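You operate a simulated robot arm through the tools that you are given. There is no shell and no other tool. Be economical: measure what you need, move in short steps, check, and stop when the job is done.

You run a simulated robot arm. Do the job below in one go: nothing can be reset, and whatever is moved stays where it is left.

## Task
Open the tea canister and the sugar tin, ready for tea.
Fine: hold the air key in till the red button is up, lift the canister lid; the tin's lid goes on the door side leaf, the sugar scoop in the tin.

It is judged by the outcome, as a careful person would: the job done as asked, and still so three seconds after it is handed in. It fails if anything else is knocked over, pushed out of place, dropped, spilled or broken. A push-on lid holds only when it is set on centred and level and pressed home; a screw cap is set on level and turned clockwise until tight.

## Robot
A 6-joint arm with a two-finger parallel gripper, fixed in place. Base frame: the origin is at the foot of the arm, x ahead of it, y to its left, z up; the work surface is at about z = 749. Readings come in mm, rad, newtons and seconds.
With the tool pointing down near the work surface it reaches from about 200 to 840 mm from the base axis. Its first joint turns from -2.897 to 2.897 rad. Payload 3.91 kg.
The TCP is the grasp point between the finger pads, 30 mm short of the fingertips. In the tool frame z runs along the fingers and y along their closing line. Largest opening 110 mm; finger width 20, thickness 10; the body of the gripper, 48 by 112 mm, starts 55 mm behind the TCP.
Orientation is that of the tool frame in the base frame, as a unit quaternion [w, x, y, z]. With the fingers straight down and closing along the base's y, the tool's x points along the base's -x, its y along +y and its z along -z.

## Interface
- The arm moves only by the tool drive_tool. Its argument "rows" is a list of rows, each an object (a shift or turn left out is 0, a gripper value left out holds the last) with "claw": the opening, from 0 (shut) to 1 (fully open); "delta_pos": the shift along the tool's x, y, z in mm, a list of three; "angular": the turn, a rotation vector about the tool's x, y, z in rad, a list of three. In form: [{"claw": claw, "delta_pos": [tx, ty, tz], "angular": [wx, wy, wz]}, ...]. A call has 1 to 20 rows; each row is the pose to reach, as a shift and turn from the pose commanded when the call began, along the tool's axes at that moment. Each row takes 0.2 s and may step no farther than 50 mm and 0.15 rad from the row before; otherwise, or with a gripper value out of range, the whole call is refused. Where a pose cannot be reached the arm comes as near as it can. A force on the tool above 90 N (or 10 N above the force at the start of the call, whichever is more), or a blocked arm, ends the call early, and 0.2 s more pass. Each finger travels about 108 mm/s and halts on what it meets, pressing with about 38 N; the grip force reading is that of the motor and also rises with nothing between the fingers. The clock runs only during rows and for 0.2 s after the last one: add rows that repeat a pose to give the fingers time. The reply holds the time, the measured pose of the TCP, the force on the tool along the base axes, the opening and the grip force, in the units named above and with some noise, with the torque about the TCP (base axes, N m) and any sound that the robot's microphone picked up.
- Cameras (640 x 400 px; columns grow to the right, rows downward): "scene" is fixed at [55.7, 491.4, 1401.5]; the picture's right is [-0.39, -0.92, 0.00], its down [-0.56, 0.24, -0.79] and it looks along [0.73, -0.31, -0.61] (base axes); focal length 344 px, centre (320, 200). "wrist" rides on the gripper at [77, 7, -114] in the tool frame; the picture's right is [-0.09, 1.00, 0.00], its down [-0.80, -0.07, -0.59] and it looks along [-0.59, -0.05, 0.80] (tool axes); focal length 270 px, centre (320, 200). There is no depth. A picture from a camera that has moved, and an enlarged one, comes with that camera's place and axes in the base frame and with its lens. The place of the scene camera against the robot may be out by one fixed shift of up to 12 mm in any direction.
- grab_frame(camera): a new picture of that camera. The clock stands still meanwhile.
- move_column(by): slides the trunk up (or, below 0, down) by that many mm; the arm rides with it, the base frame stays. It gives what a move gives, with no picture.
- close_up(camera, box): a new picture of the part [left, top, right, bottom] of that camera's present view, enlarged. The clock stands still meanwhile.
- job_done(): hands the job in; it is judged then, once.

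Work in short steps. Places have to be worked out from the pictures, the camera data and where the tool is seen: move nearer, look again, correct. Check each grasp and each placing, and mend what went wrong. You have 120 turns and 64 pictures in all, those below and enlarged ones among them. Open the gripper and draw the arm clear of the work before you hand the job in, unless the task says otherwise; then end with one line.

The tools are called after "Request:" as name(argument=value, ...) on one line, values as JSON. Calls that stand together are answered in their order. drive_tool: Moves the arm, as the interface text tells. Its arguments: {"type":"object","properties":{"rows":{"type":"array","items":{"type":"object","properties":{"claw":{"type":"number"},"delta_pos":{"type":"array","items":{"type":"number"}},"angular":{"type":"array","items":{"type":"number"}}}}}},"required":["rows"]} The other tools are called the same way: move_column (by) slides the trunk up or down; grab_frame (camera) takes a picture; close_up (camera, box) takes an enlarged picture of a part of a camera's view; job_done () hands the job in.

At the start:

```text
time: 0.0
position: [424.4, 75.4, 1162.4]
tool_rot: [0.0, 0.0, 1.0, 0.0]
wrist_force: [0.2, -0.5, -0.1]
moment: [0.03, -0.01, 0.0]
finger_gap: 109.6
grip_force: 0.1
trunk travel left (down, up): [-450.0, 90.0]
```

scene: 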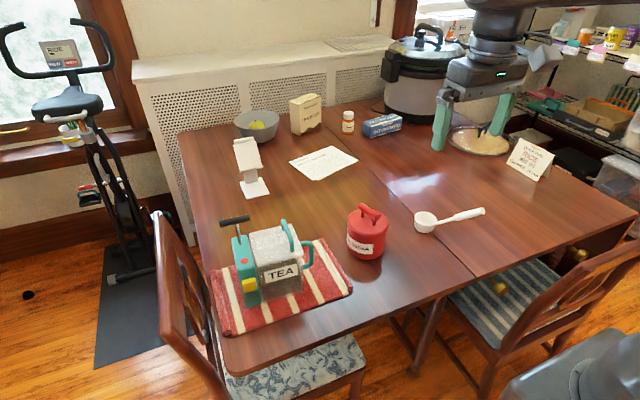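
wrist: 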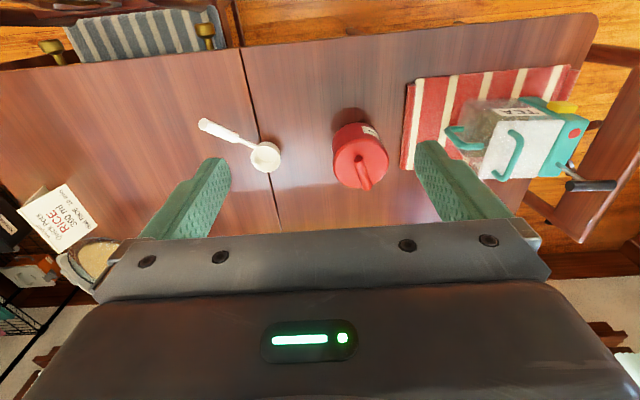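

I start by looking closely at the canister, the tin, and the notes on the table.

Request:
close_up(camera="scene", box=[200, 190, 360, 340])

Request:
close_up(camera="wrist", box=[400, 60, 640, 210])

Request:
close_up(camera="scene", box=[220, 80, 420, 205])

Request:
close_up(camera="scene", box=[340, 180, 500, 280])

```text
2.67 times, centred on (280, 265) of scene
camera zoom: at [55.7, 491.4, 1401.5], right [-0.39, -0.92, 0.0], down [-0.56, 0.24, -0.79], along [0.73, -0.31, -0.61], focal length 918 px, centre (427, 27)
```

zoom: 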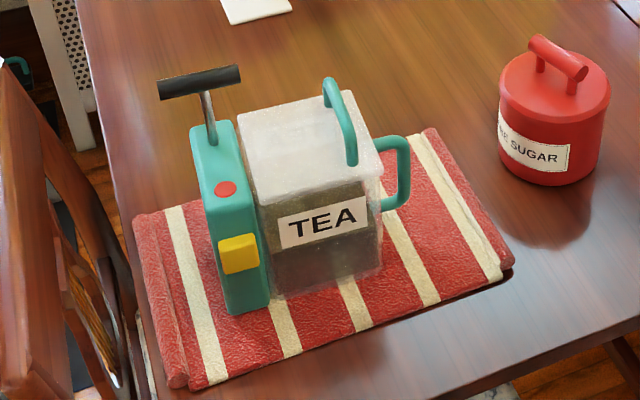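

```text
2.67 times, centred on (520, 135) of wrist
camera zoom: at [345.7, 83.0, 1275.6], right [0.09, 1.0, 0.0], down [0.8, -0.07, 0.59], along [0.59, -0.05, -0.8], focal length 721 px, centre (-213, 373)
```

zoom: 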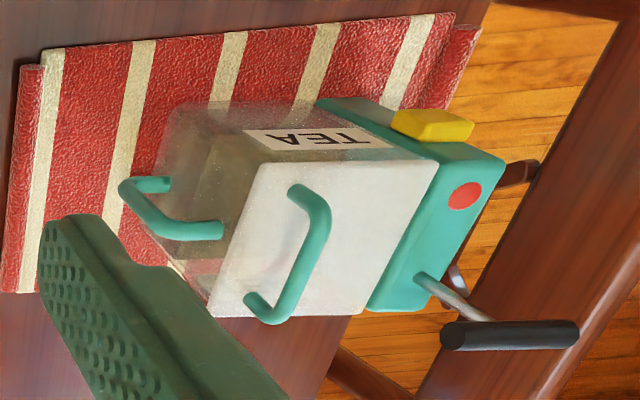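

```text
3.20 times, centred on (320, 142) of scene
camera zoom: at [55.7, 491.4, 1401.5], right [-0.39, -0.92, 0.0], down [-0.56, 0.24, -0.79], along [0.73, -0.31, -0.61], focal length 1102 px, centre (320, 384)
```

zoom: 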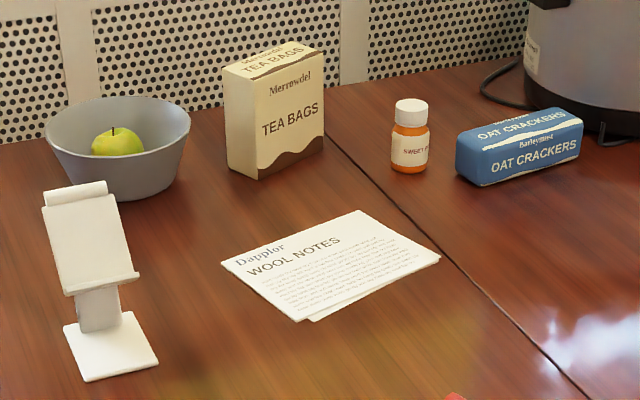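

```text
4.00 times, centred on (420, 230) of scene
camera zoom: at [55.7, 491.4, 1401.5], right [-0.39, -0.92, 0.0], down [-0.56, 0.24, -0.79], along [0.73, -0.31, -0.61], focal length 1377 px, centre (-80, 80)
```

zoom: 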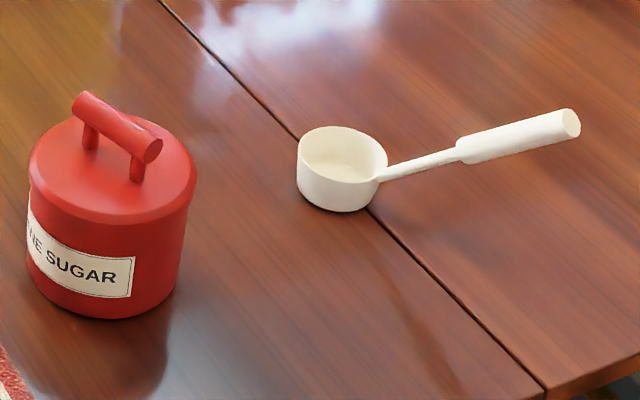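

The canister has a yellow air key on the face towards me and a red button on top. The table's two leaves meet at a seam near y=-57, but no door is in view yet, so I tilt the tool towards -y to look for it.

Request:
drive_tool(rows=[{"angular": [0.15, 0, 0]}, {"angular": [0.3, 0, 0]}, {"angular": [0.45, 0, 0]}, {"angular": [0.6, 0, 0]}, {"angular": [0.75, 0, 0]}, {"angular": [0.9, 0, 0]}, {"angular": [1.05, 0, 0]}, {"angular": [1.2, 0, 0]}])

Request:
grab_frame(camera="wrist")

```text
time: 1.8
position: [423.6, 76.4, 1161.4]
tool_rot: [0.0, 0.0, 0.825, -0.565]
wrist_force: [0.0, -0.3, -0.1]
moment: [-0.01, -0.03, 0.0]
finger_gap: 110.2
grip_force: 0.1
trunk travel left (down, up): [-450.0, 90.0]
```

```text
57 pictures are left
camera wrist: at [345.8, 185.8, 1196.0], right [0.09, 0.36, -0.93], down [0.8, 0.53, 0.28], along [0.59, -0.77, -0.24], focal length 270 px, centre (320, 200)
```

wrist: 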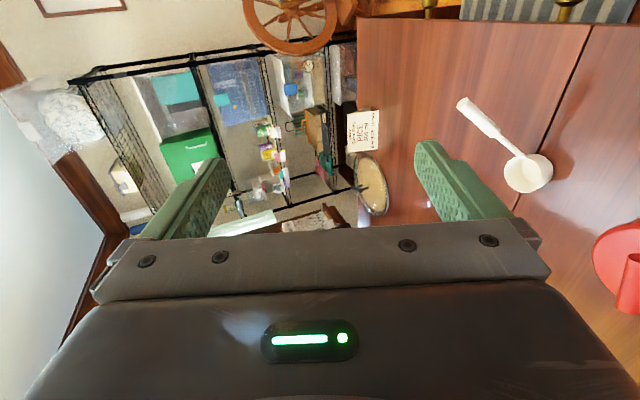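

This side shows a shelf and a spinning wheel, but no clear door. I yaw clockwise to see more of the -y/-x side.

Request:
drive_tool(rows=[{"angular": [0, 0.13, 0.05]}, {"angular": [0, 0.26, 0.1]}, {"angular": [0, 0.39, 0.15]}, {"angular": [0, 0.52, 0.2]}, {"angular": [0, 0.65, 0.25]}, {"angular": [0, 0.78, 0.3]}, {"angular": [0, 0.91, 0.35]}, {"angular": [0, 1.04, 0.4]}, {"angular": [0, 1.17, 0.45]}])

Request:
grab_frame(camera="wrist")

```text
time: 3.8
position: [353.1, 41.5, 1026.2]
tool_rot: [-0.332, 0.484, 0.67, -0.455]
wrist_force: [0.1, 1.1, -0.5]
moment: [-0.02, -0.05, 0.02]
finger_gap: 110.1
grip_force: 0.0
out of reach, approached as far as the arm can: row 2, 3, 4, 5, 6, 7, 8, 9
trunk travel left (down, up): [-450.0, 90.0]
```

```text
56 pictures are left
camera wrist: at [431.5, 147.9, 1061.6], right [0.37, 0.03, -0.93], down [0.75, -0.6, 0.28], along [-0.55, -0.8, -0.25], focal length 270 px, centre (320, 200)
```

wrist: 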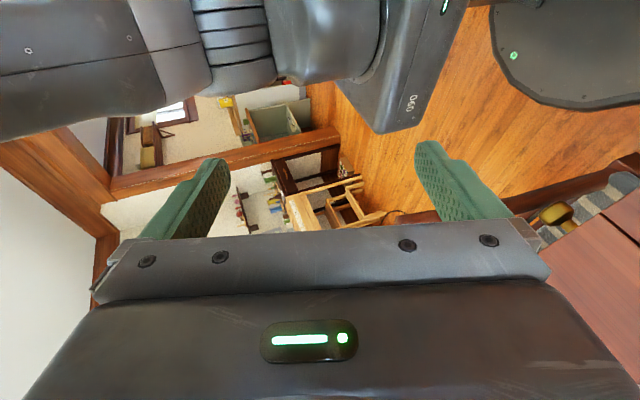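

A wooden-framed doorway lies towards -x/-y, beyond the shelf side. I undo the yaw, and will then check the +y side to be sure there is no other door.

Request:
drive_tool(rows=[{"angular": [0, -0.13, -0.05]}, {"angular": [0, -0.26, -0.1]}, {"angular": [0, -0.39, -0.15]}, {"angular": [0, -0.52, -0.2]}, {"angular": [0, -0.65, -0.25]}, {"angular": [0, -0.78, -0.3]}, {"angular": [0, -0.91, -0.35]}, {"angular": [0, -1.04, -0.4]}, {"angular": [0, -1.17, -0.45]}])

```text
time: 5.8
position: [354.4, 40.1, 1025.4]
tool_rot: [0.001, 0.0, 0.825, -0.565]
wrist_force: [0.1, 0.4, -0.1]
moment: [-0.01, -0.01, -0.02]
finger_gap: 110.2
grip_force: 0.0
trunk travel left (down, up): [-450.0, 90.0]
```

I return to tool-down and raise the arm, then tilt to the +y side.

Request:
drive_tool(rows=[{"delta_pos": [-17, -28, -20], "angular": [-0.15, 0, 0]}, {"delta_pos": [-35, -57, -41], "angular": [-0.3, 0, 0]}, {"delta_pos": [-52, -85, -61], "angular": [-0.45, 0, 0]}, {"delta_pos": [-70, -114, -82], "angular": [-0.6, 0, 0]}, {"delta_pos": [-70, -114, -82], "angular": [-0.75, 0, 0]}, {"delta_pos": [-70, -114, -82], "angular": [-0.9, 0, 0]}, {"delta_pos": [-70, -114, -82], "angular": [-1.05, 0, 0]}, {"delta_pos": [-70, -114, -82], "angular": [-1.2, 0, 0]}, {"delta_pos": [-70, -114, -82], "angular": [-1.35, 0, 0]}, {"delta_pos": [-70, -114, -82], "angular": [-1.5, 0, 0]}, {"delta_pos": [-70, -114, -82], "angular": [-1.65, 0, 0]}, {"delta_pos": [-70, -114, -82], "angular": [-1.8, 0, 0]}, {"delta_pos": [-70, -114, -82], "angular": [-1.95, 0, 0]}, {"delta_pos": [-70, -114, -82], "angular": [-2.1, 0, 0]}, {"delta_pos": [-70, -114, -82], "angular": [-2.25, 0, 0]}])

Request:
grab_frame(camera="wrist")

```text
time: 9.0
position: [424.8, 76.0, 1162.6]
tool_rot: [0.0, 0.001, 0.865, 0.502]
wrist_force: [-0.4, -0.3, -0.6]
moment: [0.0, 0.01, -0.02]
finger_gap: 110.1
grip_force: 0.0
trunk travel left (down, up): [-450.0, 90.0]
```

```text
55 pictures are left
camera wrist: at [346.5, -20.7, 1224.8], right [0.09, 0.49, 0.87], down [0.8, -0.55, 0.23], along [0.59, 0.67, -0.44], focal length 270 px, centre (320, 200)
```

wrist: 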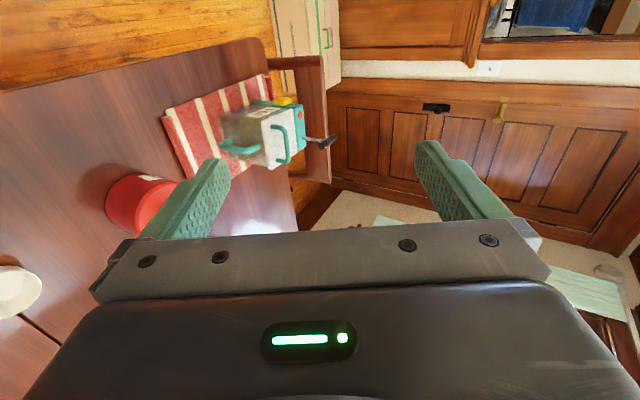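

A panelled thing that looks like a door is on the +y side. I enlarge it to be sure.

Request:
close_up(camera="wrist", box=[320, 0, 640, 200])

```text
2.00 times, centred on (480, 100) of wrist
camera zoom: at [346.5, -20.7, 1224.8], right [0.09, 0.49, 0.87], down [0.8, -0.55, 0.23], along [0.59, 0.67, -0.44], focal length 541 px, centre (0, 400)
```

zoom: 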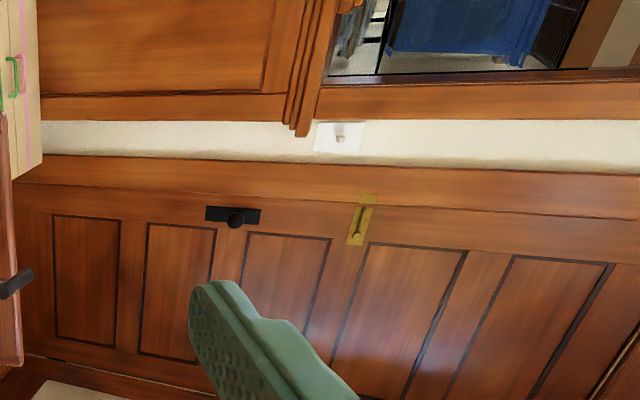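

That is a real door with a knob and bolt beside a light switch, so the door-side leaf is the +y one (y>-57), where the tin and canister stand. I return to tool-down in front of and above the canister for a close look.

Request:
drive_tool(rows=[{"delta_pos": [-1, 10, 43], "angular": [0.14, 0, 0]}, {"delta_pos": [-1, 21, 87], "angular": [0.28, 0, 0]}, {"delta_pos": [-2, 31, 130], "angular": [0.42, 0, 0]}, {"delta_pos": [-2, 42, 174], "angular": [0.56, 0, 0]}, {"delta_pos": [-3, 53, 217], "angular": [0.7, 0, 0]}, {"delta_pos": [-4, 64, 261], "angular": [0.84, 0, 0]}, {"delta_pos": [-4, 74, 305], "angular": [0.95, 0, 0]}, {"delta_pos": [-5, 85, 349], "angular": [1.05, 0, 0]}])

Request:
grab_frame(camera="wrist")

```text
time: 10.8
position: [429.4, 423.1, 1062.4]
tool_rot: [0.0, 0.0, 1.0, -0.001]
wrist_force: [0.0, -1.1, -0.2]
moment: [0.0, -0.02, 0.0]
finger_gap: 110.3
grip_force: 0.1
trunk travel left (down, up): [-450.0, 90.0]
```

```text
53 pictures are left
camera wrist: at [351.6, 429.4, 1176.0], right [0.09, 1.0, 0.0], down [0.8, -0.07, 0.6], along [0.59, -0.05, -0.8], focal length 270 px, centre (320, 200)
```

wrist: 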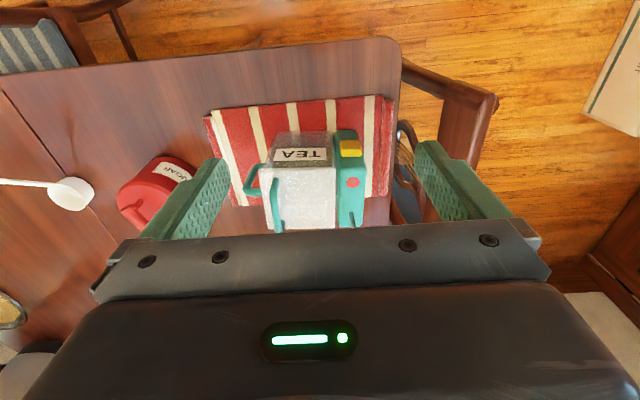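

Request:
close_up(camera="wrist", box=[200, 90, 420, 240])

Request:
close_up(camera="scene", box=[100, 180, 340, 400])

```text
2.67 times, centred on (310, 165) of wrist
camera zoom: at [351.6, 429.4, 1176.0], right [0.09, 1.0, 0.0], down [0.8, -0.07, 0.6], along [0.59, -0.05, -0.8], focal length 721 px, centre (347, 293)
```

zoom: 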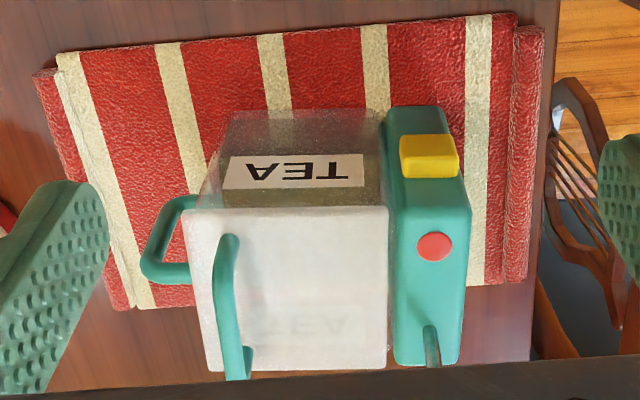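

```text
1.82 times, centred on (220, 290) of scene
camera zoom: at [55.7, 491.4, 1401.5], right [-0.39, -0.92, 0.0], down [-0.56, 0.24, -0.79], along [0.73, -0.31, -0.61], focal length 626 px, centre (502, 36)
```

zoom: 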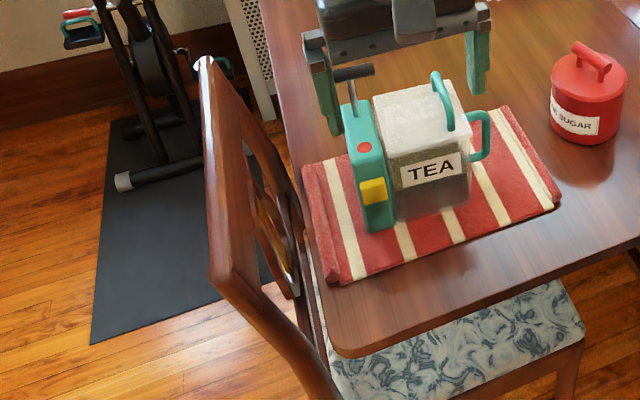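

The key measures about (508, 456, 847) and the pump front is near x=512. I will press it with the shut fingertips, tilted so that only the tip touches. First I move to a standoff about 15-20 mm in front of it.

Request:
drive_tool(rows=[{"claw": 0, "delta_pos": [0, 8, 30], "angular": [0, -0.1, 0]}, {"claw": 0, "delta_pos": [0, 16, 70], "angular": [0, -0.2, 0]}, {"claw": 0, "delta_pos": [-10, 24, 110], "angular": [0, -0.3, 0]}, {"claw": 0, "delta_pos": [-20, 33, 150], "angular": [0, -0.3, 0]}, {"claw": 0, "delta_pos": [-30, 33, 189], "angular": [0, -0.3, 0]}, {"claw": 0, "delta_pos": [-30, 33, 189], "angular": [0, -0.3, 0]}])

Request:
grab_frame(camera="wrist")

Request:
close_up(camera="scene", box=[200, 200, 320, 320])

```text
time: 12.2
position: [460.3, 454.9, 872.5]
tool_rot: [0.149, 0.0, 0.989, 0.0]
wrist_force: [-0.2, -0.2, 0.3]
moment: [0.0, -0.02, 0.0]
finger_gap: 0.0
grip_force: 37.9
trunk travel left (down, up): [-450.0, 90.0]
```

```text
50 pictures are left
camera wrist: at [351.1, 460.8, 958.9], right [0.08, 1.0, 0.03], down [0.59, -0.07, 0.8], along [0.8, -0.05, -0.59], focal length 270 px, centre (320, 200)
```

wrist: 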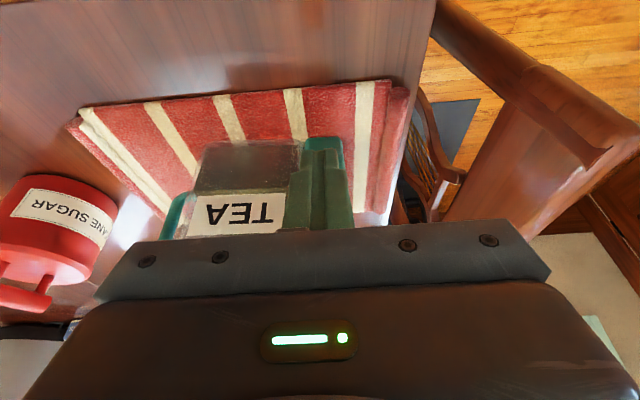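

```text
3.33 times, centred on (260, 260) of scene
camera zoom: at [55.7, 491.4, 1401.5], right [-0.39, -0.92, 0.0], down [-0.56, 0.24, -0.79], along [0.73, -0.31, -0.61], focal length 1148 px, centre (520, 0)
```

zoom: 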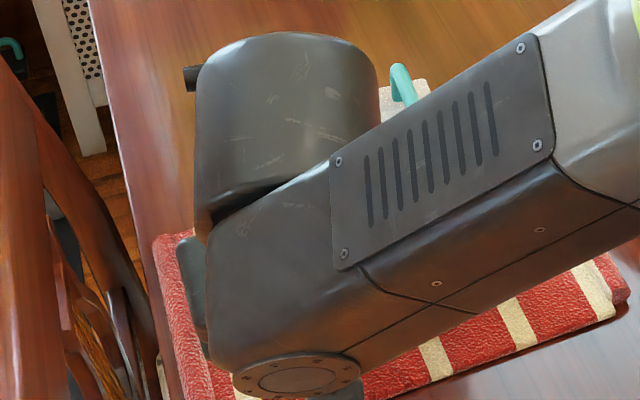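

The scene camera is blocked by the arm, so I rely on force. I advance along +x in short calls.

Request:
drive_tool(rows=[{"delta_pos": [-9.55, 0, 2.96]}, {"delta_pos": [-14.3, 0, 4.4]}])

Request:
drive_tool(rows=[{"delta_pos": [-2.87, 0, 0.89]}])

Request:
drive_tool(rows=[{"delta_pos": [-2.87, 0, 0.89]}])

```text
time: 12.8
position: [473.3, 454.0, 872.9]
tool_rot: [0.15, -0.001, 0.989, 0.0]
wrist_force: [-0.2, 0.2, -0.3]
moment: [-0.03, 0.03, 0.05]
finger_gap: 0.0
grip_force: 38.0
trunk travel left (down, up): [-450.0, 90.0]
```

```text
time: 13.2
position: [479.0, 453.6, 871.6]
tool_rot: [0.149, -0.001, 0.989, 0.001]
wrist_force: [0.0, 0.3, -0.1]
moment: [-0.01, -0.01, 0.0]
finger_gap: 0.1
grip_force: 37.5
trunk travel left (down, up): [-450.0, 90.0]
```

```text
time: 13.6
position: [481.7, 452.6, 874.5]
tool_rot: [0.149, 0.0, 0.989, 0.0]
wrist_force: [0.4, -0.1, 0.4]
moment: [-0.03, -0.03, 0.01]
finger_gap: 0.0
grip_force: 37.5
trunk travel left (down, up): [-450.0, 90.0]
```

No contact yet, with the tip edge near x=499. I continue in 2-3 mm steps.

Request:
drive_tool(rows=[{"delta_pos": [-2.87, 0, 0.89]}])

Request:
drive_tool(rows=[{"delta_pos": [-1.91, 0, 0.59]}])

Request:
drive_tool(rows=[{"delta_pos": [-1.91, 0, 0.59]}])

```text
time: 14.0
position: [484.5, 453.8, 873.3]
tool_rot: [0.151, -0.001, 0.989, 0.0]
wrist_force: [0.0, -0.2, 0.7]
moment: [0.0, -0.03, -0.01]
finger_gap: 0.2
grip_force: 37.3
trunk travel left (down, up): [-450.0, 90.0]
```

```text
time: 14.4
position: [486.2, 454.1, 872.8]
tool_rot: [0.15, 0.0, 0.989, 0.001]
wrist_force: [0.2, 0.0, -0.8]
moment: [0.01, 0.03, -0.01]
finger_gap: 0.1
grip_force: 37.3
trunk travel left (down, up): [-450.0, 90.0]
```

```text
time: 14.8
position: [487.8, 452.5, 873.4]
tool_rot: [0.149, 0.0, 0.989, 0.0]
wrist_force: [0.3, -0.1, -0.3]
moment: [0.0, 0.0, -0.01]
finger_gap: 0.1
grip_force: 37.4
trunk travel left (down, up): [-450.0, 90.0]
```

Still free at a tip edge of about 506. I keep stepping.

Request:
drive_tool(rows=[{"delta_pos": [-1.91, 0, 0.59]}])

Request:
drive_tool(rows=[{"delta_pos": [-1.91, 0, 0.59]}])

Request:
close_up(camera="wrist", box=[240, 110, 400, 240])

```text
time: 15.2
position: [490.0, 453.1, 872.9]
tool_rot: [0.15, 0.0, 0.989, 0.0]
wrist_force: [-1.1, -0.6, 0.7]
moment: [-0.02, 0.0, -0.02]
finger_gap: 0.1
grip_force: 38.0
trunk travel left (down, up): [-450.0, 90.0]
```

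```text
time: 15.6
position: [492.2, 454.0, 873.8]
tool_rot: [0.15, 0.0, 0.989, -0.001]
wrist_force: [0.3, -0.1, 0.4]
moment: [-0.01, 0.0, -0.04]
finger_gap: 0.0
grip_force: 38.1
trunk travel left (down, up): [-450.0, 90.0]
```

```text
3.08 times, centred on (320, 175) of wrist
camera zoom: at [383.2, 460.2, 959.9], right [0.08, 1.0, 0.03], down [0.59, -0.07, 0.8], along [0.8, -0.05, -0.59], focal length 832 px, centre (320, 277)
```

zoom: 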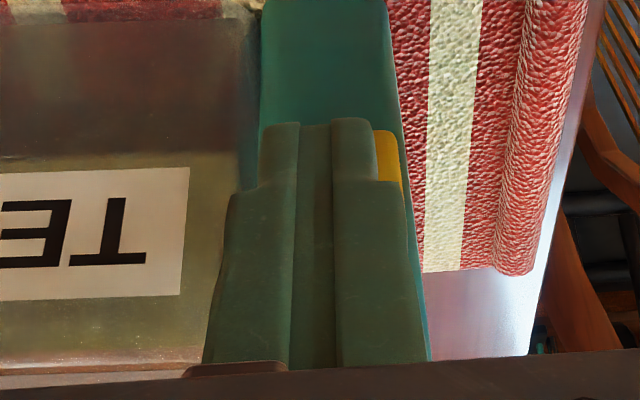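

The fingertips sit squarely over the key and the gap is small. I continue in small steps.

Request:
drive_tool(rows=[{"delta_pos": [-1.91, 0, 0.59]}])

Request:
drive_tool(rows=[{"delta_pos": [-1.91, 0, 0.59]}])

Request:
drive_tool(rows=[{"delta_pos": [-1.91, 0, 0.59]}])

```text
time: 16.0
position: [493.0, 453.4, 873.2]
tool_rot: [0.15, 0.0, 0.989, -0.001]
wrist_force: [0.2, 0.0, -0.4]
moment: [-0.03, 0.01, -0.03]
finger_gap: 0.0
grip_force: 37.9
trunk travel left (down, up): [-450.0, 90.0]
```

```text
time: 16.4
position: [495.9, 453.1, 873.1]
tool_rot: [0.15, 0.0, 0.989, 0.0]
wrist_force: [-0.9, 0.2, 0.4]
moment: [-0.01, 0.02, -0.02]
finger_gap: 0.1
grip_force: 37.9
trunk travel left (down, up): [-450.0, 90.0]
```

```text
time: 16.8
position: [497.2, 453.6, 872.6]
tool_rot: [0.15, 0.0, 0.989, 0.0]
wrist_force: [-1.1, -0.7, -0.6]
moment: [0.01, 0.05, 0.02]
finger_gap: 0.2
grip_force: 38.2
trunk travel left (down, up): [-450.0, 90.0]
```

There is a hint of contact: about -1 N in x, with a moment appearing.

Request:
drive_tool(rows=[{"delta_pos": [-1.43, 0, 0.44]}])

Request:
drive_tool(rows=[{"delta_pos": [-1.43, 0, 0.44]}])

Request:
close_up(camera="wrist", box=[240, 110, 400, 240])

```text
time: 17.2
position: [499.1, 454.5, 872.4]
tool_rot: [0.15, 0.0, 0.989, 0.0]
wrist_force: [-1.8, -0.2, -0.8]
moment: [0.03, 0.08, -0.01]
finger_gap: 0.0
grip_force: 37.9
trunk travel left (down, up): [-450.0, 90.0]
```

```text
time: 17.6
position: [500.8, 454.8, 872.3]
tool_rot: [0.15, 0.0, 0.989, 0.0]
wrist_force: [-2.7, 0.5, 1.1]
moment: [0.01, 0.11, 0.0]
finger_gap: 0.2
grip_force: 37.6
trunk travel left (down, up): [-450.0, 90.0]
```

```text
3.08 times, centred on (320, 175) of wrist
camera zoom: at [391.7, 460.8, 959.6], right [0.08, 1.0, 0.03], down [0.59, -0.07, 0.8], along [0.8, -0.05, -0.59], focal length 832 px, centre (320, 277)
```

zoom: 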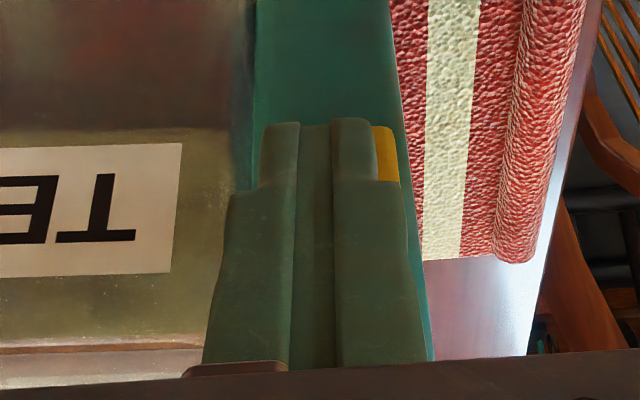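

The force rises like a spring (about 0.5 N/mm), so the key is moving in. I press further, carefully.

Request:
drive_tool(rows=[{"delta_pos": [-1.43, 0, 0.44]}])

Request:
drive_tool(rows=[{"delta_pos": [-1.43, 0, 0.44]}])

```text
time: 18.0
position: [502.0, 453.5, 873.2]
tool_rot: [0.15, -0.001, 0.989, 0.0]
wrist_force: [-2.5, 0.6, 0.7]
moment: [0.04, 0.05, 0.01]
finger_gap: 0.1
grip_force: 37.5
trunk travel left (down, up): [-450.0, 90.0]
```

```text
time: 18.4
position: [503.7, 454.5, 872.5]
tool_rot: [0.15, 0.0, 0.989, 0.001]
wrist_force: [-1.6, 1.0, 0.4]
moment: [0.03, 0.06, 0.03]
finger_gap: 0.0
grip_force: 38.2
trunk travel left (down, up): [-450.0, 90.0]
```

The force is holding at about 2 N. I hold here for a couple of seconds and listen.

Request:
drive_tool(rows=[{"delta_pos": [-0.5, 0, 0.15]}, {"delta_pos": [-0.5, 0, 0.15]}, {"delta_pos": [-0.5, 0, 0.15]}, {"delta_pos": [-0.5, 0, 0.15]}, {"delta_pos": [-0.5, 0, 0.15]}, {"delta_pos": [-0.5, 0, 0.15]}, {"delta_pos": [-0.5, 0, 0.15]}, {"delta_pos": [-0.5, 0, 0.15]}, {"delta_pos": [-0.5, 0, 0.15]}, {"delta_pos": [-0.5, 0, 0.15]}])

Request:
grab_frame(camera="wrist")

```text
time: 20.6
position: [503.1, 452.8, 873.3]
tool_rot: [0.149, -0.001, 0.989, 0.0]
wrist_force: [-2.5, 0.7, 0.9]
moment: [0.01, 0.0, -0.01]
finger_gap: 0.0
grip_force: 37.4
trunk travel left (down, up): [-450.0, 90.0]
```

```text
46 pictures are left
camera wrist: at [395.3, 460.6, 959.9], right [0.08, 1.0, 0.03], down [0.59, -0.07, 0.8], along [0.8, -0.05, -0.59], focal length 270 px, centre (320, 200)
```

wrist: 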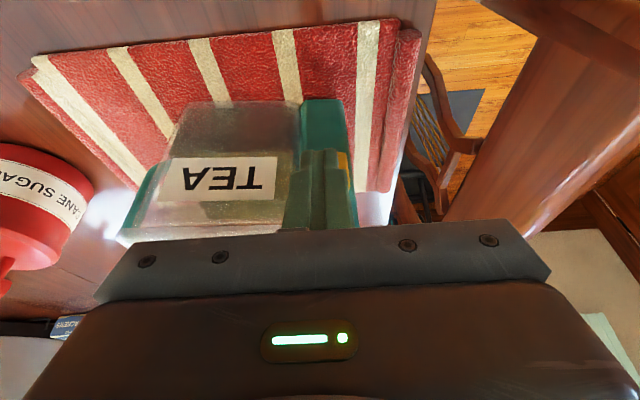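

No sound yet. I press further in small steps.

Request:
drive_tool(rows=[{"delta_pos": [-1.43, 0, 0.44]}])

Request:
drive_tool(rows=[{"delta_pos": [-1.43, 0, 0.44]}])

Request:
drive_tool(rows=[{"delta_pos": [-1.43, 0, 0.44]}])

Request:
close_up(camera="wrist", box=[240, 110, 400, 240])

```text
time: 21.0
position: [504.6, 454.3, 873.3]
tool_rot: [0.15, 0.0, 0.989, 0.0]
wrist_force: [-3.2, 1.8, 1.1]
moment: [0.03, 0.06, -0.01]
finger_gap: 0.0
grip_force: 37.6
trunk travel left (down, up): [-450.0, 90.0]
```

```text
time: 21.4
position: [507.0, 453.7, 873.9]
tool_rot: [0.15, 0.0, 0.989, 0.0]
wrist_force: [-1.9, 1.2, 0.7]
moment: [0.02, 0.03, 0.03]
finger_gap: 0.2
grip_force: 37.7
trunk travel left (down, up): [-450.0, 90.0]
```

```text
time: 21.8
position: [508.1, 454.7, 873.4]
tool_rot: [0.149, -0.001, 0.989, 0.001]
wrist_force: [-0.8, 0.2, -0.1]
moment: [0.01, 0.01, 0.01]
finger_gap: 0.1
grip_force: 37.5
trunk travel left (down, up): [-450.0, 90.0]
```

```text
3.08 times, centred on (320, 175) of wrist
camera zoom: at [400.1, 460.1, 960.2], right [0.08, 1.0, 0.03], down [0.59, -0.07, 0.8], along [0.8, -0.05, -0.59], focal length 832 px, centre (320, 277)
```

zoom: 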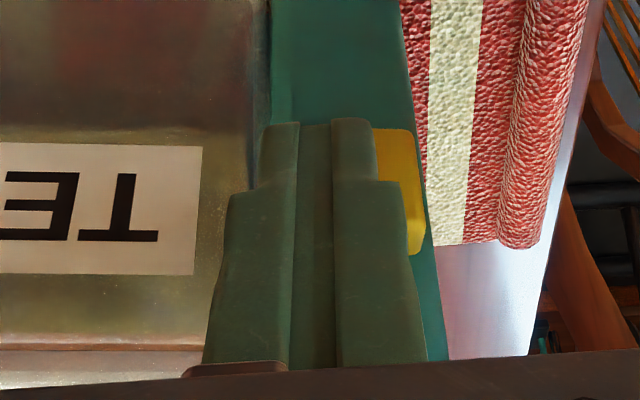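

The pump is shifting and turning instead of the key going in: a pure push slides the canister. I back off at once and assess.

Request:
drive_tool(rows=[{"delta_pos": [19, 0, -5.9]}, {"delta_pos": [38, 0, -11.8]}, {"delta_pos": [53, 0, -57]}, {"delta_pos": [66, 0, -100]}, {"delta_pos": [66, 0, -150]}, {"delta_pos": [66, 0, -195], "angular": [0, 0.15, 0]}, {"delta_pos": [66, 0, -195], "angular": [0, 0.3, 0]}])

Request:
grab_frame(camera="wrist")

Request:
close_up(camera="scene", box=[200, 190, 360, 340])

```text
time: 23.4
position: [387.8, 453.0, 1040.7]
tool_rot: [-0.001, 0.0, 1.0, 0.0]
wrist_force: [-0.5, 0.3, 0.8]
moment: [0.02, 0.01, -0.01]
finger_gap: 0.3
grip_force: 37.6
trunk travel left (down, up): [-450.0, 90.0]
```

```text
44 pictures are left
camera wrist: at [309.7, 460.2, 1155.1], right [0.09, 1.0, 0.0], down [0.8, -0.07, 0.59], along [0.59, -0.05, -0.81], focal length 270 px, centre (320, 200)
```

wrist: 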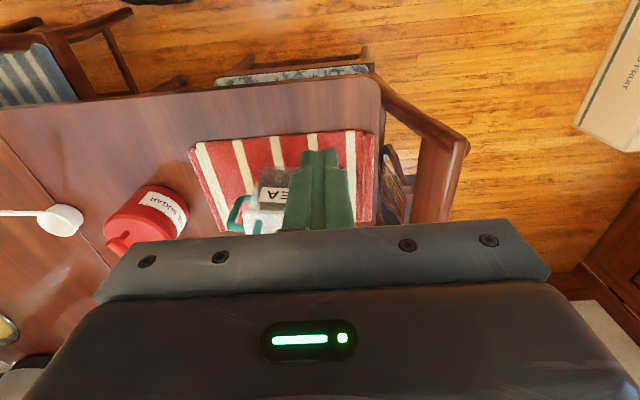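

```text
2.67 times, centred on (280, 265) of scene
camera zoom: at [55.7, 491.4, 1401.5], right [-0.39, -0.92, 0.0], down [-0.56, 0.24, -0.79], along [0.73, -0.31, -0.61], focal length 918 px, centre (427, 27)
```

zoom: 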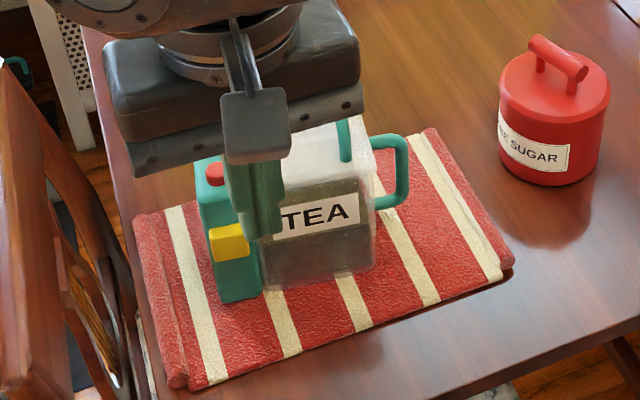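

The canister moved about 10 mm on the mat, yawing slightly. I move the arm aside to see the button state.

Request:
drive_tool(rows=[{"delta_pos": [0, -45, 0]}, {"delta_pos": [0, -90, 0]}, {"delta_pos": [0, -135, 0]}, {"delta_pos": [0, -180, 0]}, {"delta_pos": [0, -220, 0]}])

Request:
close_up(camera="scene", box=[200, 190, 360, 340])

Request:
close_up(camera="scene", box=[220, 210, 300, 310])

```text
time: 24.6
position: [386.9, 232.9, 1039.5]
tool_rot: [0.0, -0.001, 1.0, 0.0]
wrist_force: [-0.1, 0.1, -0.6]
moment: [0.0, 0.0, 0.03]
finger_gap: 0.0
grip_force: 37.7
trunk travel left (down, up): [-450.0, 90.0]
```

```text
2.67 times, centred on (280, 265) of scene
camera zoom: at [55.7, 491.4, 1401.5], right [-0.39, -0.92, 0.0], down [-0.56, 0.24, -0.79], along [0.73, -0.31, -0.61], focal length 918 px, centre (427, 27)
```

zoom: 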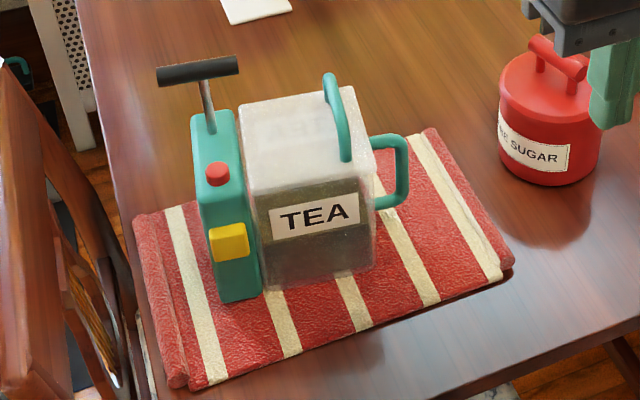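

```text
4.00 times, centred on (260, 260) of scene
camera zoom: at [55.7, 491.4, 1401.5], right [-0.39, -0.92, 0.0], down [-0.56, 0.24, -0.79], along [0.73, -0.31, -0.61], focal length 1377 px, centre (560, -40)
```

zoom: 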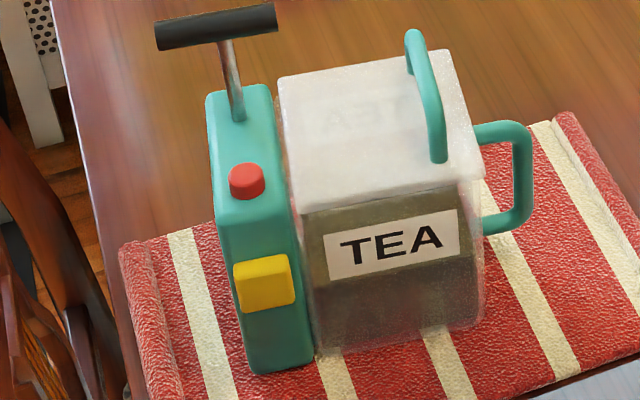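

The red button is clearly up, so the seal is released; the canister moved only about 1 cm on its mat. Next is the lid: I open the gripper and look at its handle from above.

Request:
drive_tool(rows=[{"claw": 1, "delta_pos": [-20, 40, 0]}, {"claw": 1, "delta_pos": [-45, 80, 0]}, {"claw": 1, "delta_pos": [-65, 120, 0]}, {"claw": 1, "delta_pos": [-73, 137, 0]}])

Request:
close_up(camera="wrist", box=[220, 60, 460, 240])

```text
time: 25.6
position: [460.9, 370.7, 1040.4]
tool_rot: [0.0, 0.0, 1.0, 0.001]
wrist_force: [0.2, 0.5, 0.2]
moment: [0.01, 0.0, 0.05]
finger_gap: 110.0
grip_force: 0.0
trunk travel left (down, up): [-450.0, 90.0]
```

```text
2.22 times, centred on (340, 150) of wrist
camera zoom: at [382.6, 377.9, 1154.7], right [0.09, 1.0, 0.0], down [0.8, -0.07, 0.59], along [0.59, -0.05, -0.8], focal length 601 px, centre (276, 311)
```

zoom: 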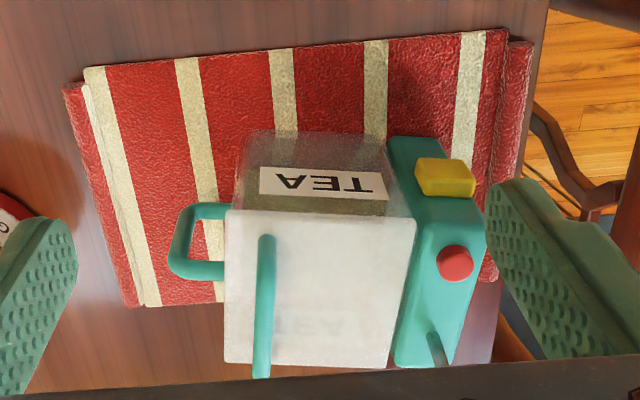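

The lid is about 511–610 in x and 343–433 in y, and its handle runs along x at y≈358. I look from a second position (lower, -y side) to get its height.

Request:
drive_tool(rows=[{"delta_pos": [8, -45, 0]}, {"delta_pos": [16, -90, 15]}, {"delta_pos": [24, -135, 40]}, {"delta_pos": [30, -170, 60]}])

Request:
close_up(camera="wrist", box=[380, 60, 620, 240])

```text
refused: row 3 steps farther than a row can; nothing moved
```

```text
2.22 times, centred on (500, 150) of wrist
camera zoom: at [382.6, 377.9, 1154.7], right [0.09, 1.0, 0.0], down [0.8, -0.07, 0.59], along [0.59, -0.05, -0.8], focal length 601 px, centre (-80, 311)
```

zoom: 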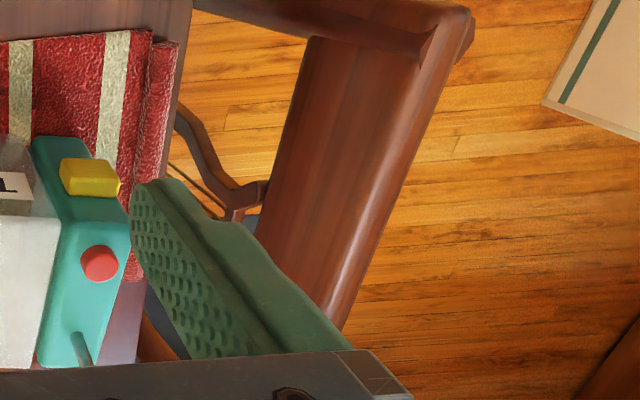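

One row stepped too far, so I resend with smaller steps.

Request:
drive_tool(rows=[{"delta_pos": [8, -40, 0]}, {"delta_pos": [16, -80, 10]}, {"delta_pos": [22, -115, 30]}, {"delta_pos": [28, -145, 50]}, {"delta_pos": [30, -170, 60]}])

Request:
close_up(camera="wrist", box=[380, 60, 620, 240])

```text
time: 26.8
position: [429.8, 200.3, 979.7]
tool_rot: [0.001, 0.001, 1.0, 0.0]
wrist_force: [0.0, 0.3, -0.3]
moment: [-0.02, 0.02, -0.05]
finger_gap: 110.2
grip_force: 0.2
trunk travel left (down, up): [-450.0, 90.0]
```

```text
2.22 times, centred on (500, 150) of wrist
camera zoom: at [352.6, 207.0, 1094.5], right [0.09, 1.0, 0.0], down [0.8, -0.07, 0.59], along [0.59, -0.05, -0.8], focal length 601 px, centre (-80, 311)
```

zoom: 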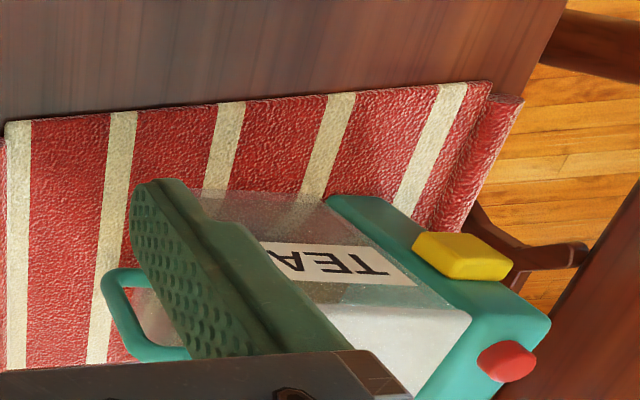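

A finger was in the way. I shut the gripper and shift forward for a clear view.

Request:
drive_tool(rows=[{"claw": 0, "delta_pos": [-30, 10, -15]}, {"claw": 0, "delta_pos": [-60, 20, -25]}, {"claw": 0, "delta_pos": [-65, 20, -25]}])

Request:
close_up(camera="wrist", box=[380, 60, 620, 240])

```text
time: 27.6
position: [496.9, 221.9, 1005.5]
tool_rot: [0.001, 0.0, 1.0, 0.001]
wrist_force: [-0.1, 0.6, -0.2]
moment: [0.02, 0.03, 0.02]
finger_gap: 0.0
grip_force: 37.7
trunk travel left (down, up): [-450.0, 90.0]
```

```text
2.22 times, centred on (500, 150) of wrist
camera zoom: at [418.3, 227.9, 1119.4], right [0.09, 1.0, 0.0], down [0.8, -0.07, 0.59], along [0.59, -0.05, -0.8], focal length 601 px, centre (-80, 311)
```

zoom: 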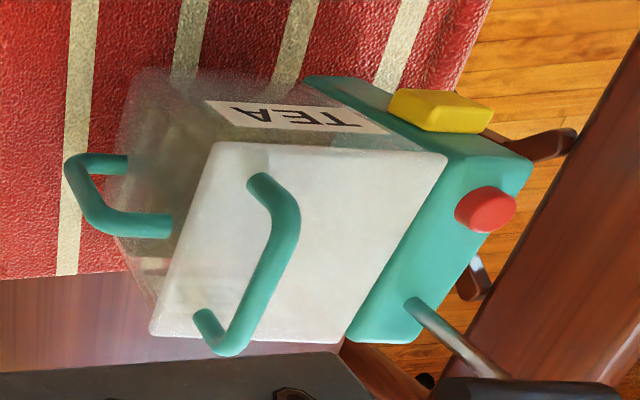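

Now clear: lid top is at z≈880 and the handle bar runs from (539,362) to (607,354) with its centre at z≈910, yawed about -7°. I move above it with the gripper half open and turned to match.

Request:
drive_tool(rows=[{"claw": 0.5, "delta_pos": [-20, 34, 0], "angular": [0, 0, 0.06]}, {"claw": 0.5, "delta_pos": [-40, 68, 0], "angular": [0, 0, 0.12]}, {"claw": 0.5, "delta_pos": [-60, 102, 0], "angular": [0, 0, 0.12]}, {"claw": 0.5, "delta_pos": [-76, 136, 0], "angular": [0, 0, 0.12]}, {"claw": 0.5, "delta_pos": [-76, 136, 35], "angular": [0, 0, 0.12]}])

Request:
grab_frame(camera="wrist")

```text
time: 28.8
position: [571.1, 359.1, 969.5]
tool_rot: [0.001, 0.06, 0.998, 0.001]
wrist_force: [-0.5, -0.3, -0.1]
moment: [0.04, 0.0, 0.03]
finger_gap: 54.8
grip_force: 0.0
trunk travel left (down, up): [-450.0, 90.0]
```

```text
36 pictures are left
camera wrist: at [494.3, 374.4, 1084.1], right [0.21, 0.98, 0.0], down [0.79, -0.17, 0.59], along [0.58, -0.12, -0.8], focal length 270 px, centre (320, 200)
```

wrist: 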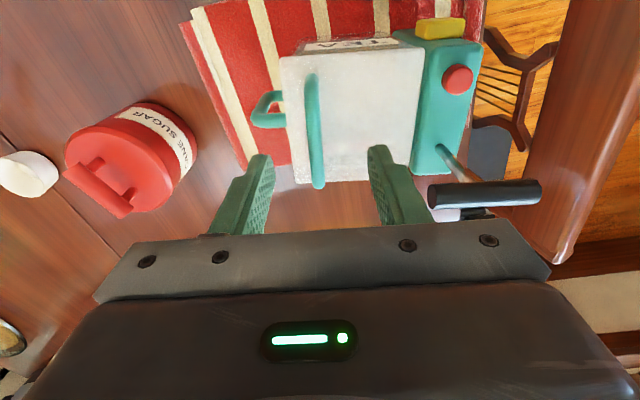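

The bar lies between the fingers, about 3 mm off centre. I correct that, stay 10 mm further from the pump's T-bar, descend to z≈921 and close.

Request:
drive_tool(rows=[{"claw": 0.5, "delta_pos": [9.6, -4.2, 0]}, {"claw": 0.5, "delta_pos": [9.6, -4.2, 25]}, {"claw": 0.5, "delta_pos": [9.6, -4.2, 48]}])

Request:
grab_frame(camera="wrist")

```text
time: 29.6
position: [562.3, 353.0, 922.0]
tool_rot: [0.001, 0.06, 0.998, 0.0]
wrist_force: [0.1, 0.5, -0.6]
moment: [0.01, -0.03, -0.01]
finger_gap: 55.0
grip_force: 0.1
trunk travel left (down, up): [-450.0, 90.0]
```

```text
35 pictures are left
camera wrist: at [485.0, 370.4, 1036.5], right [0.21, 0.98, 0.0], down [0.79, -0.17, 0.59], along [0.58, -0.12, -0.8], focal length 270 px, centre (320, 200)
```

wrist: 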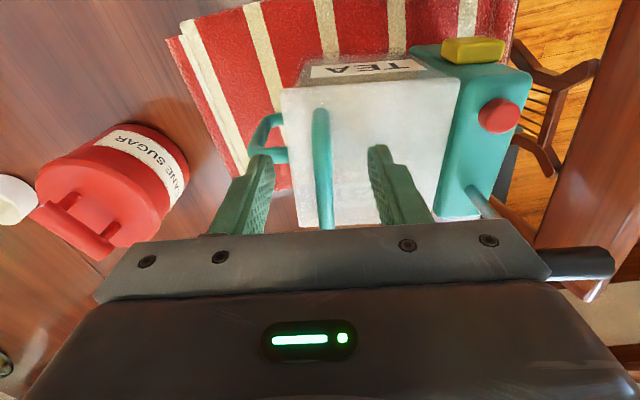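

The bar is centred between the fingers and there is no contact force. Closing.

Request:
drive_tool(rows=[{"claw": 0}, {"claw": 0}, {"claw": 0}, {"claw": 0}])

```text
time: 30.6
position: [562.9, 353.5, 921.0]
tool_rot: [0.0, 0.06, 0.998, 0.0]
wrist_force: [0.6, 1.8, 0.0]
moment: [0.0, -0.08, -0.11]
finger_gap: 8.6
grip_force: 37.7
trunk travel left (down, up): [-450.0, 90.0]
```

Gripped with a gap of 8.6 mm. I lift slowly.

Request:
drive_tool(rows=[{"delta_pos": [0, 0, -4]}, {"delta_pos": [0, 0, -8]}, {"delta_pos": [0, 0, -14]}, {"delta_pos": [0, 0, -20]}])

Request:
close_up(camera="scene", box=[200, 190, 360, 340])

```text
time: 31.6
position: [561.9, 353.4, 942.1]
tool_rot: [0.0, 0.06, 0.998, 0.0]
wrist_force: [-0.5, 0.5, -0.4]
moment: [-0.05, -0.03, 0.01]
finger_gap: 8.7
grip_force: 37.7
trunk travel left (down, up): [-450.0, 90.0]
```

```text
2.67 times, centred on (280, 265) of scene
camera zoom: at [55.7, 491.4, 1401.5], right [-0.39, -0.92, 0.0], down [-0.56, 0.24, -0.79], along [0.73, -0.31, -0.61], focal length 918 px, centre (427, 27)
```

zoom: 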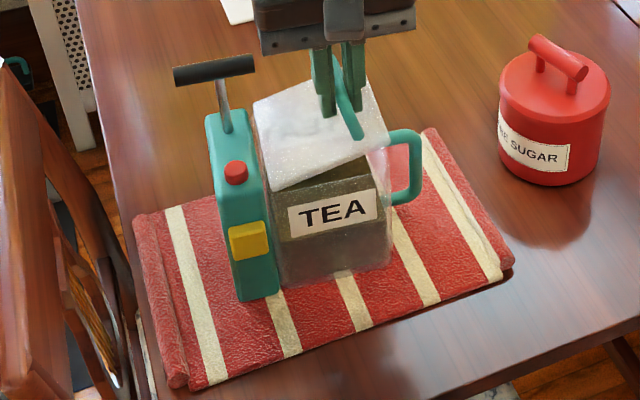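

The lid is coming up but sags towards the pump side because its handle is off-centre. I continue lifting slowly and check.

Request:
drive_tool(rows=[{"delta_pos": [0, 0, -6]}, {"delta_pos": [0, 0, -12]}, {"delta_pos": [0, 0, -20]}, {"delta_pos": [0, 0, -30]}, {"delta_pos": [0, 0, -40]}, {"delta_pos": [0, 0, -50]}])

Request:
close_up(camera="scene", box=[200, 190, 360, 340])

```text
time: 33.0
position: [562.4, 353.4, 993.7]
tool_rot: [0.0, 0.06, 0.998, 0.0]
wrist_force: [0.2, -0.9, 0.1]
moment: [-0.04, 0.01, 0.0]
finger_gap: 0.0
grip_force: 37.6
trunk travel left (down, up): [-450.0, 90.0]
```

```text
2.67 times, centred on (280, 265) of scene
camera zoom: at [55.7, 491.4, 1401.5], right [-0.39, -0.92, 0.0], down [-0.56, 0.24, -0.79], along [0.73, -0.31, -0.61], focal length 918 px, centre (427, 27)
```

zoom: 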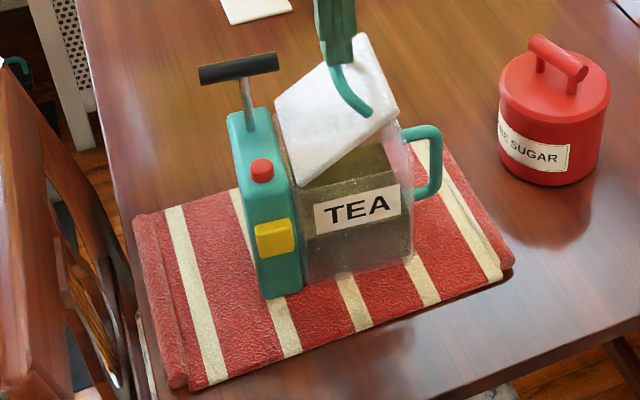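

The handle slipped out (gap 0), and the lid now leans in the opening. I look from the wrist before doing anything.

Request:
grab_frame(camera="wrist")

```text
32 pictures are left
camera wrist: at [484.9, 369.1, 1107.8], right [0.21, 0.98, 0.0], down [0.79, -0.17, 0.59], along [0.58, -0.12, -0.8], focal length 270 px, centre (320, 200)
```

wrist: 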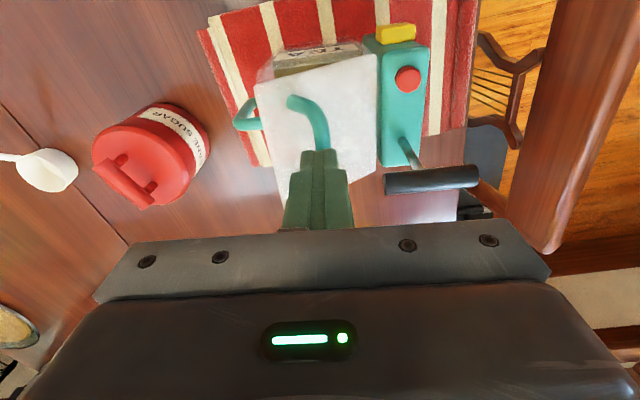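

I let a moment pass with the arm still to see whether the lid is hanging or falling.

Request:
drive_tool(rows=[{"claw": 0}])

Request:
close_up(camera="scene", box=[220, 160, 340, 310])

```text
time: 33.4
position: [562.5, 352.6, 993.3]
tool_rot: [0.0, 0.061, 0.998, 0.0]
wrist_force: [0.1, -0.5, -0.2]
moment: [-0.02, -0.01, -0.01]
finger_gap: 0.0
grip_force: 38.1
trunk travel left (down, up): [-450.0, 90.0]
```

```text
2.67 times, centred on (280, 235) of scene
camera zoom: at [55.7, 491.4, 1401.5], right [-0.39, -0.92, 0.0], down [-0.56, 0.24, -0.79], along [0.73, -0.31, -0.61], focal length 918 px, centre (427, 107)
```

zoom: 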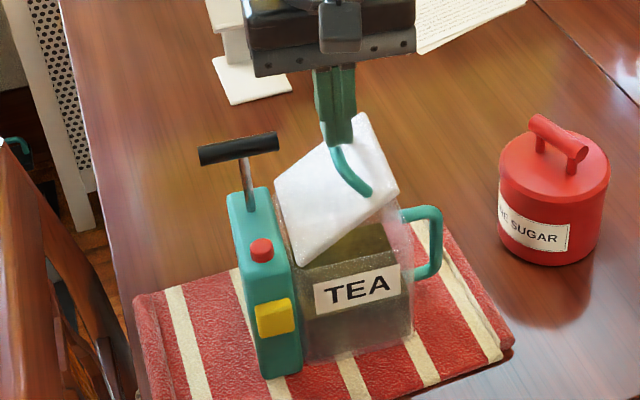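

The lid is stable, wedged at a slant in the opening. I raise the arm clear and move to the earlier side viewpoint to measure the handle again.

Request:
drive_tool(rows=[{"delta_pos": [0, 0, -20]}, {"delta_pos": [0, 0, -40]}, {"delta_pos": [20, -30, -40], "angular": [0, 0, -0.06]}, {"delta_pos": [40, -65, -40], "angular": [0, 0, -0.12]}, {"delta_pos": [55, -100, -30], "angular": [0, 0, -0.12]}, {"delta_pos": [65, -130, -10], "angular": [0, 0, -0.12]}])

Request:
close_up(camera="wrist", box=[320, 20, 640, 240])

Request:
close_up(camera="scene", box=[220, 190, 320, 310])

```text
time: 34.8
position: [480.8, 231.1, 1001.2]
tool_rot: [0.0, 0.0, 1.0, 0.0]
wrist_force: [-0.6, -1.0, 0.5]
moment: [-0.04, 0.01, -0.02]
finger_gap: 0.0
grip_force: 37.5
trunk travel left (down, up): [-450.0, 90.0]
```

```text
1.82 times, centred on (480, 130) of wrist
camera zoom: at [402.7, 238.2, 1116.1], right [0.09, 1.0, 0.0], down [0.8, -0.07, 0.59], along [0.59, -0.05, -0.8], focal length 491 px, centre (29, 327)
```

zoom: 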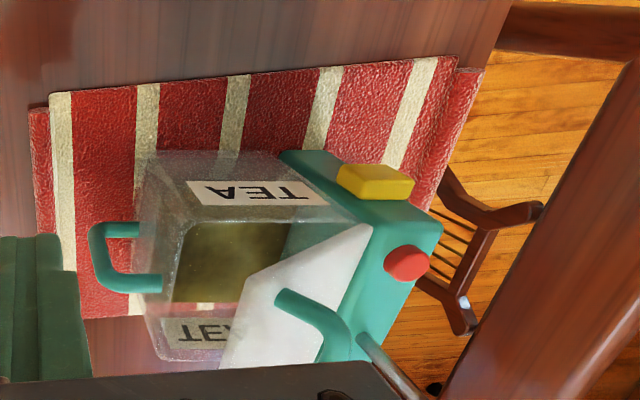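

```text
3.33 times, centred on (270, 250) of scene
camera zoom: at [55.7, 491.4, 1401.5], right [-0.39, -0.92, 0.0], down [-0.56, 0.24, -0.79], along [0.73, -0.31, -0.61], focal length 1148 px, centre (487, 33)
```

zoom: 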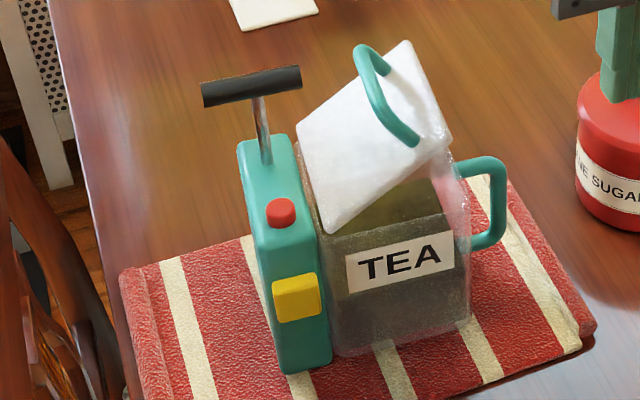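

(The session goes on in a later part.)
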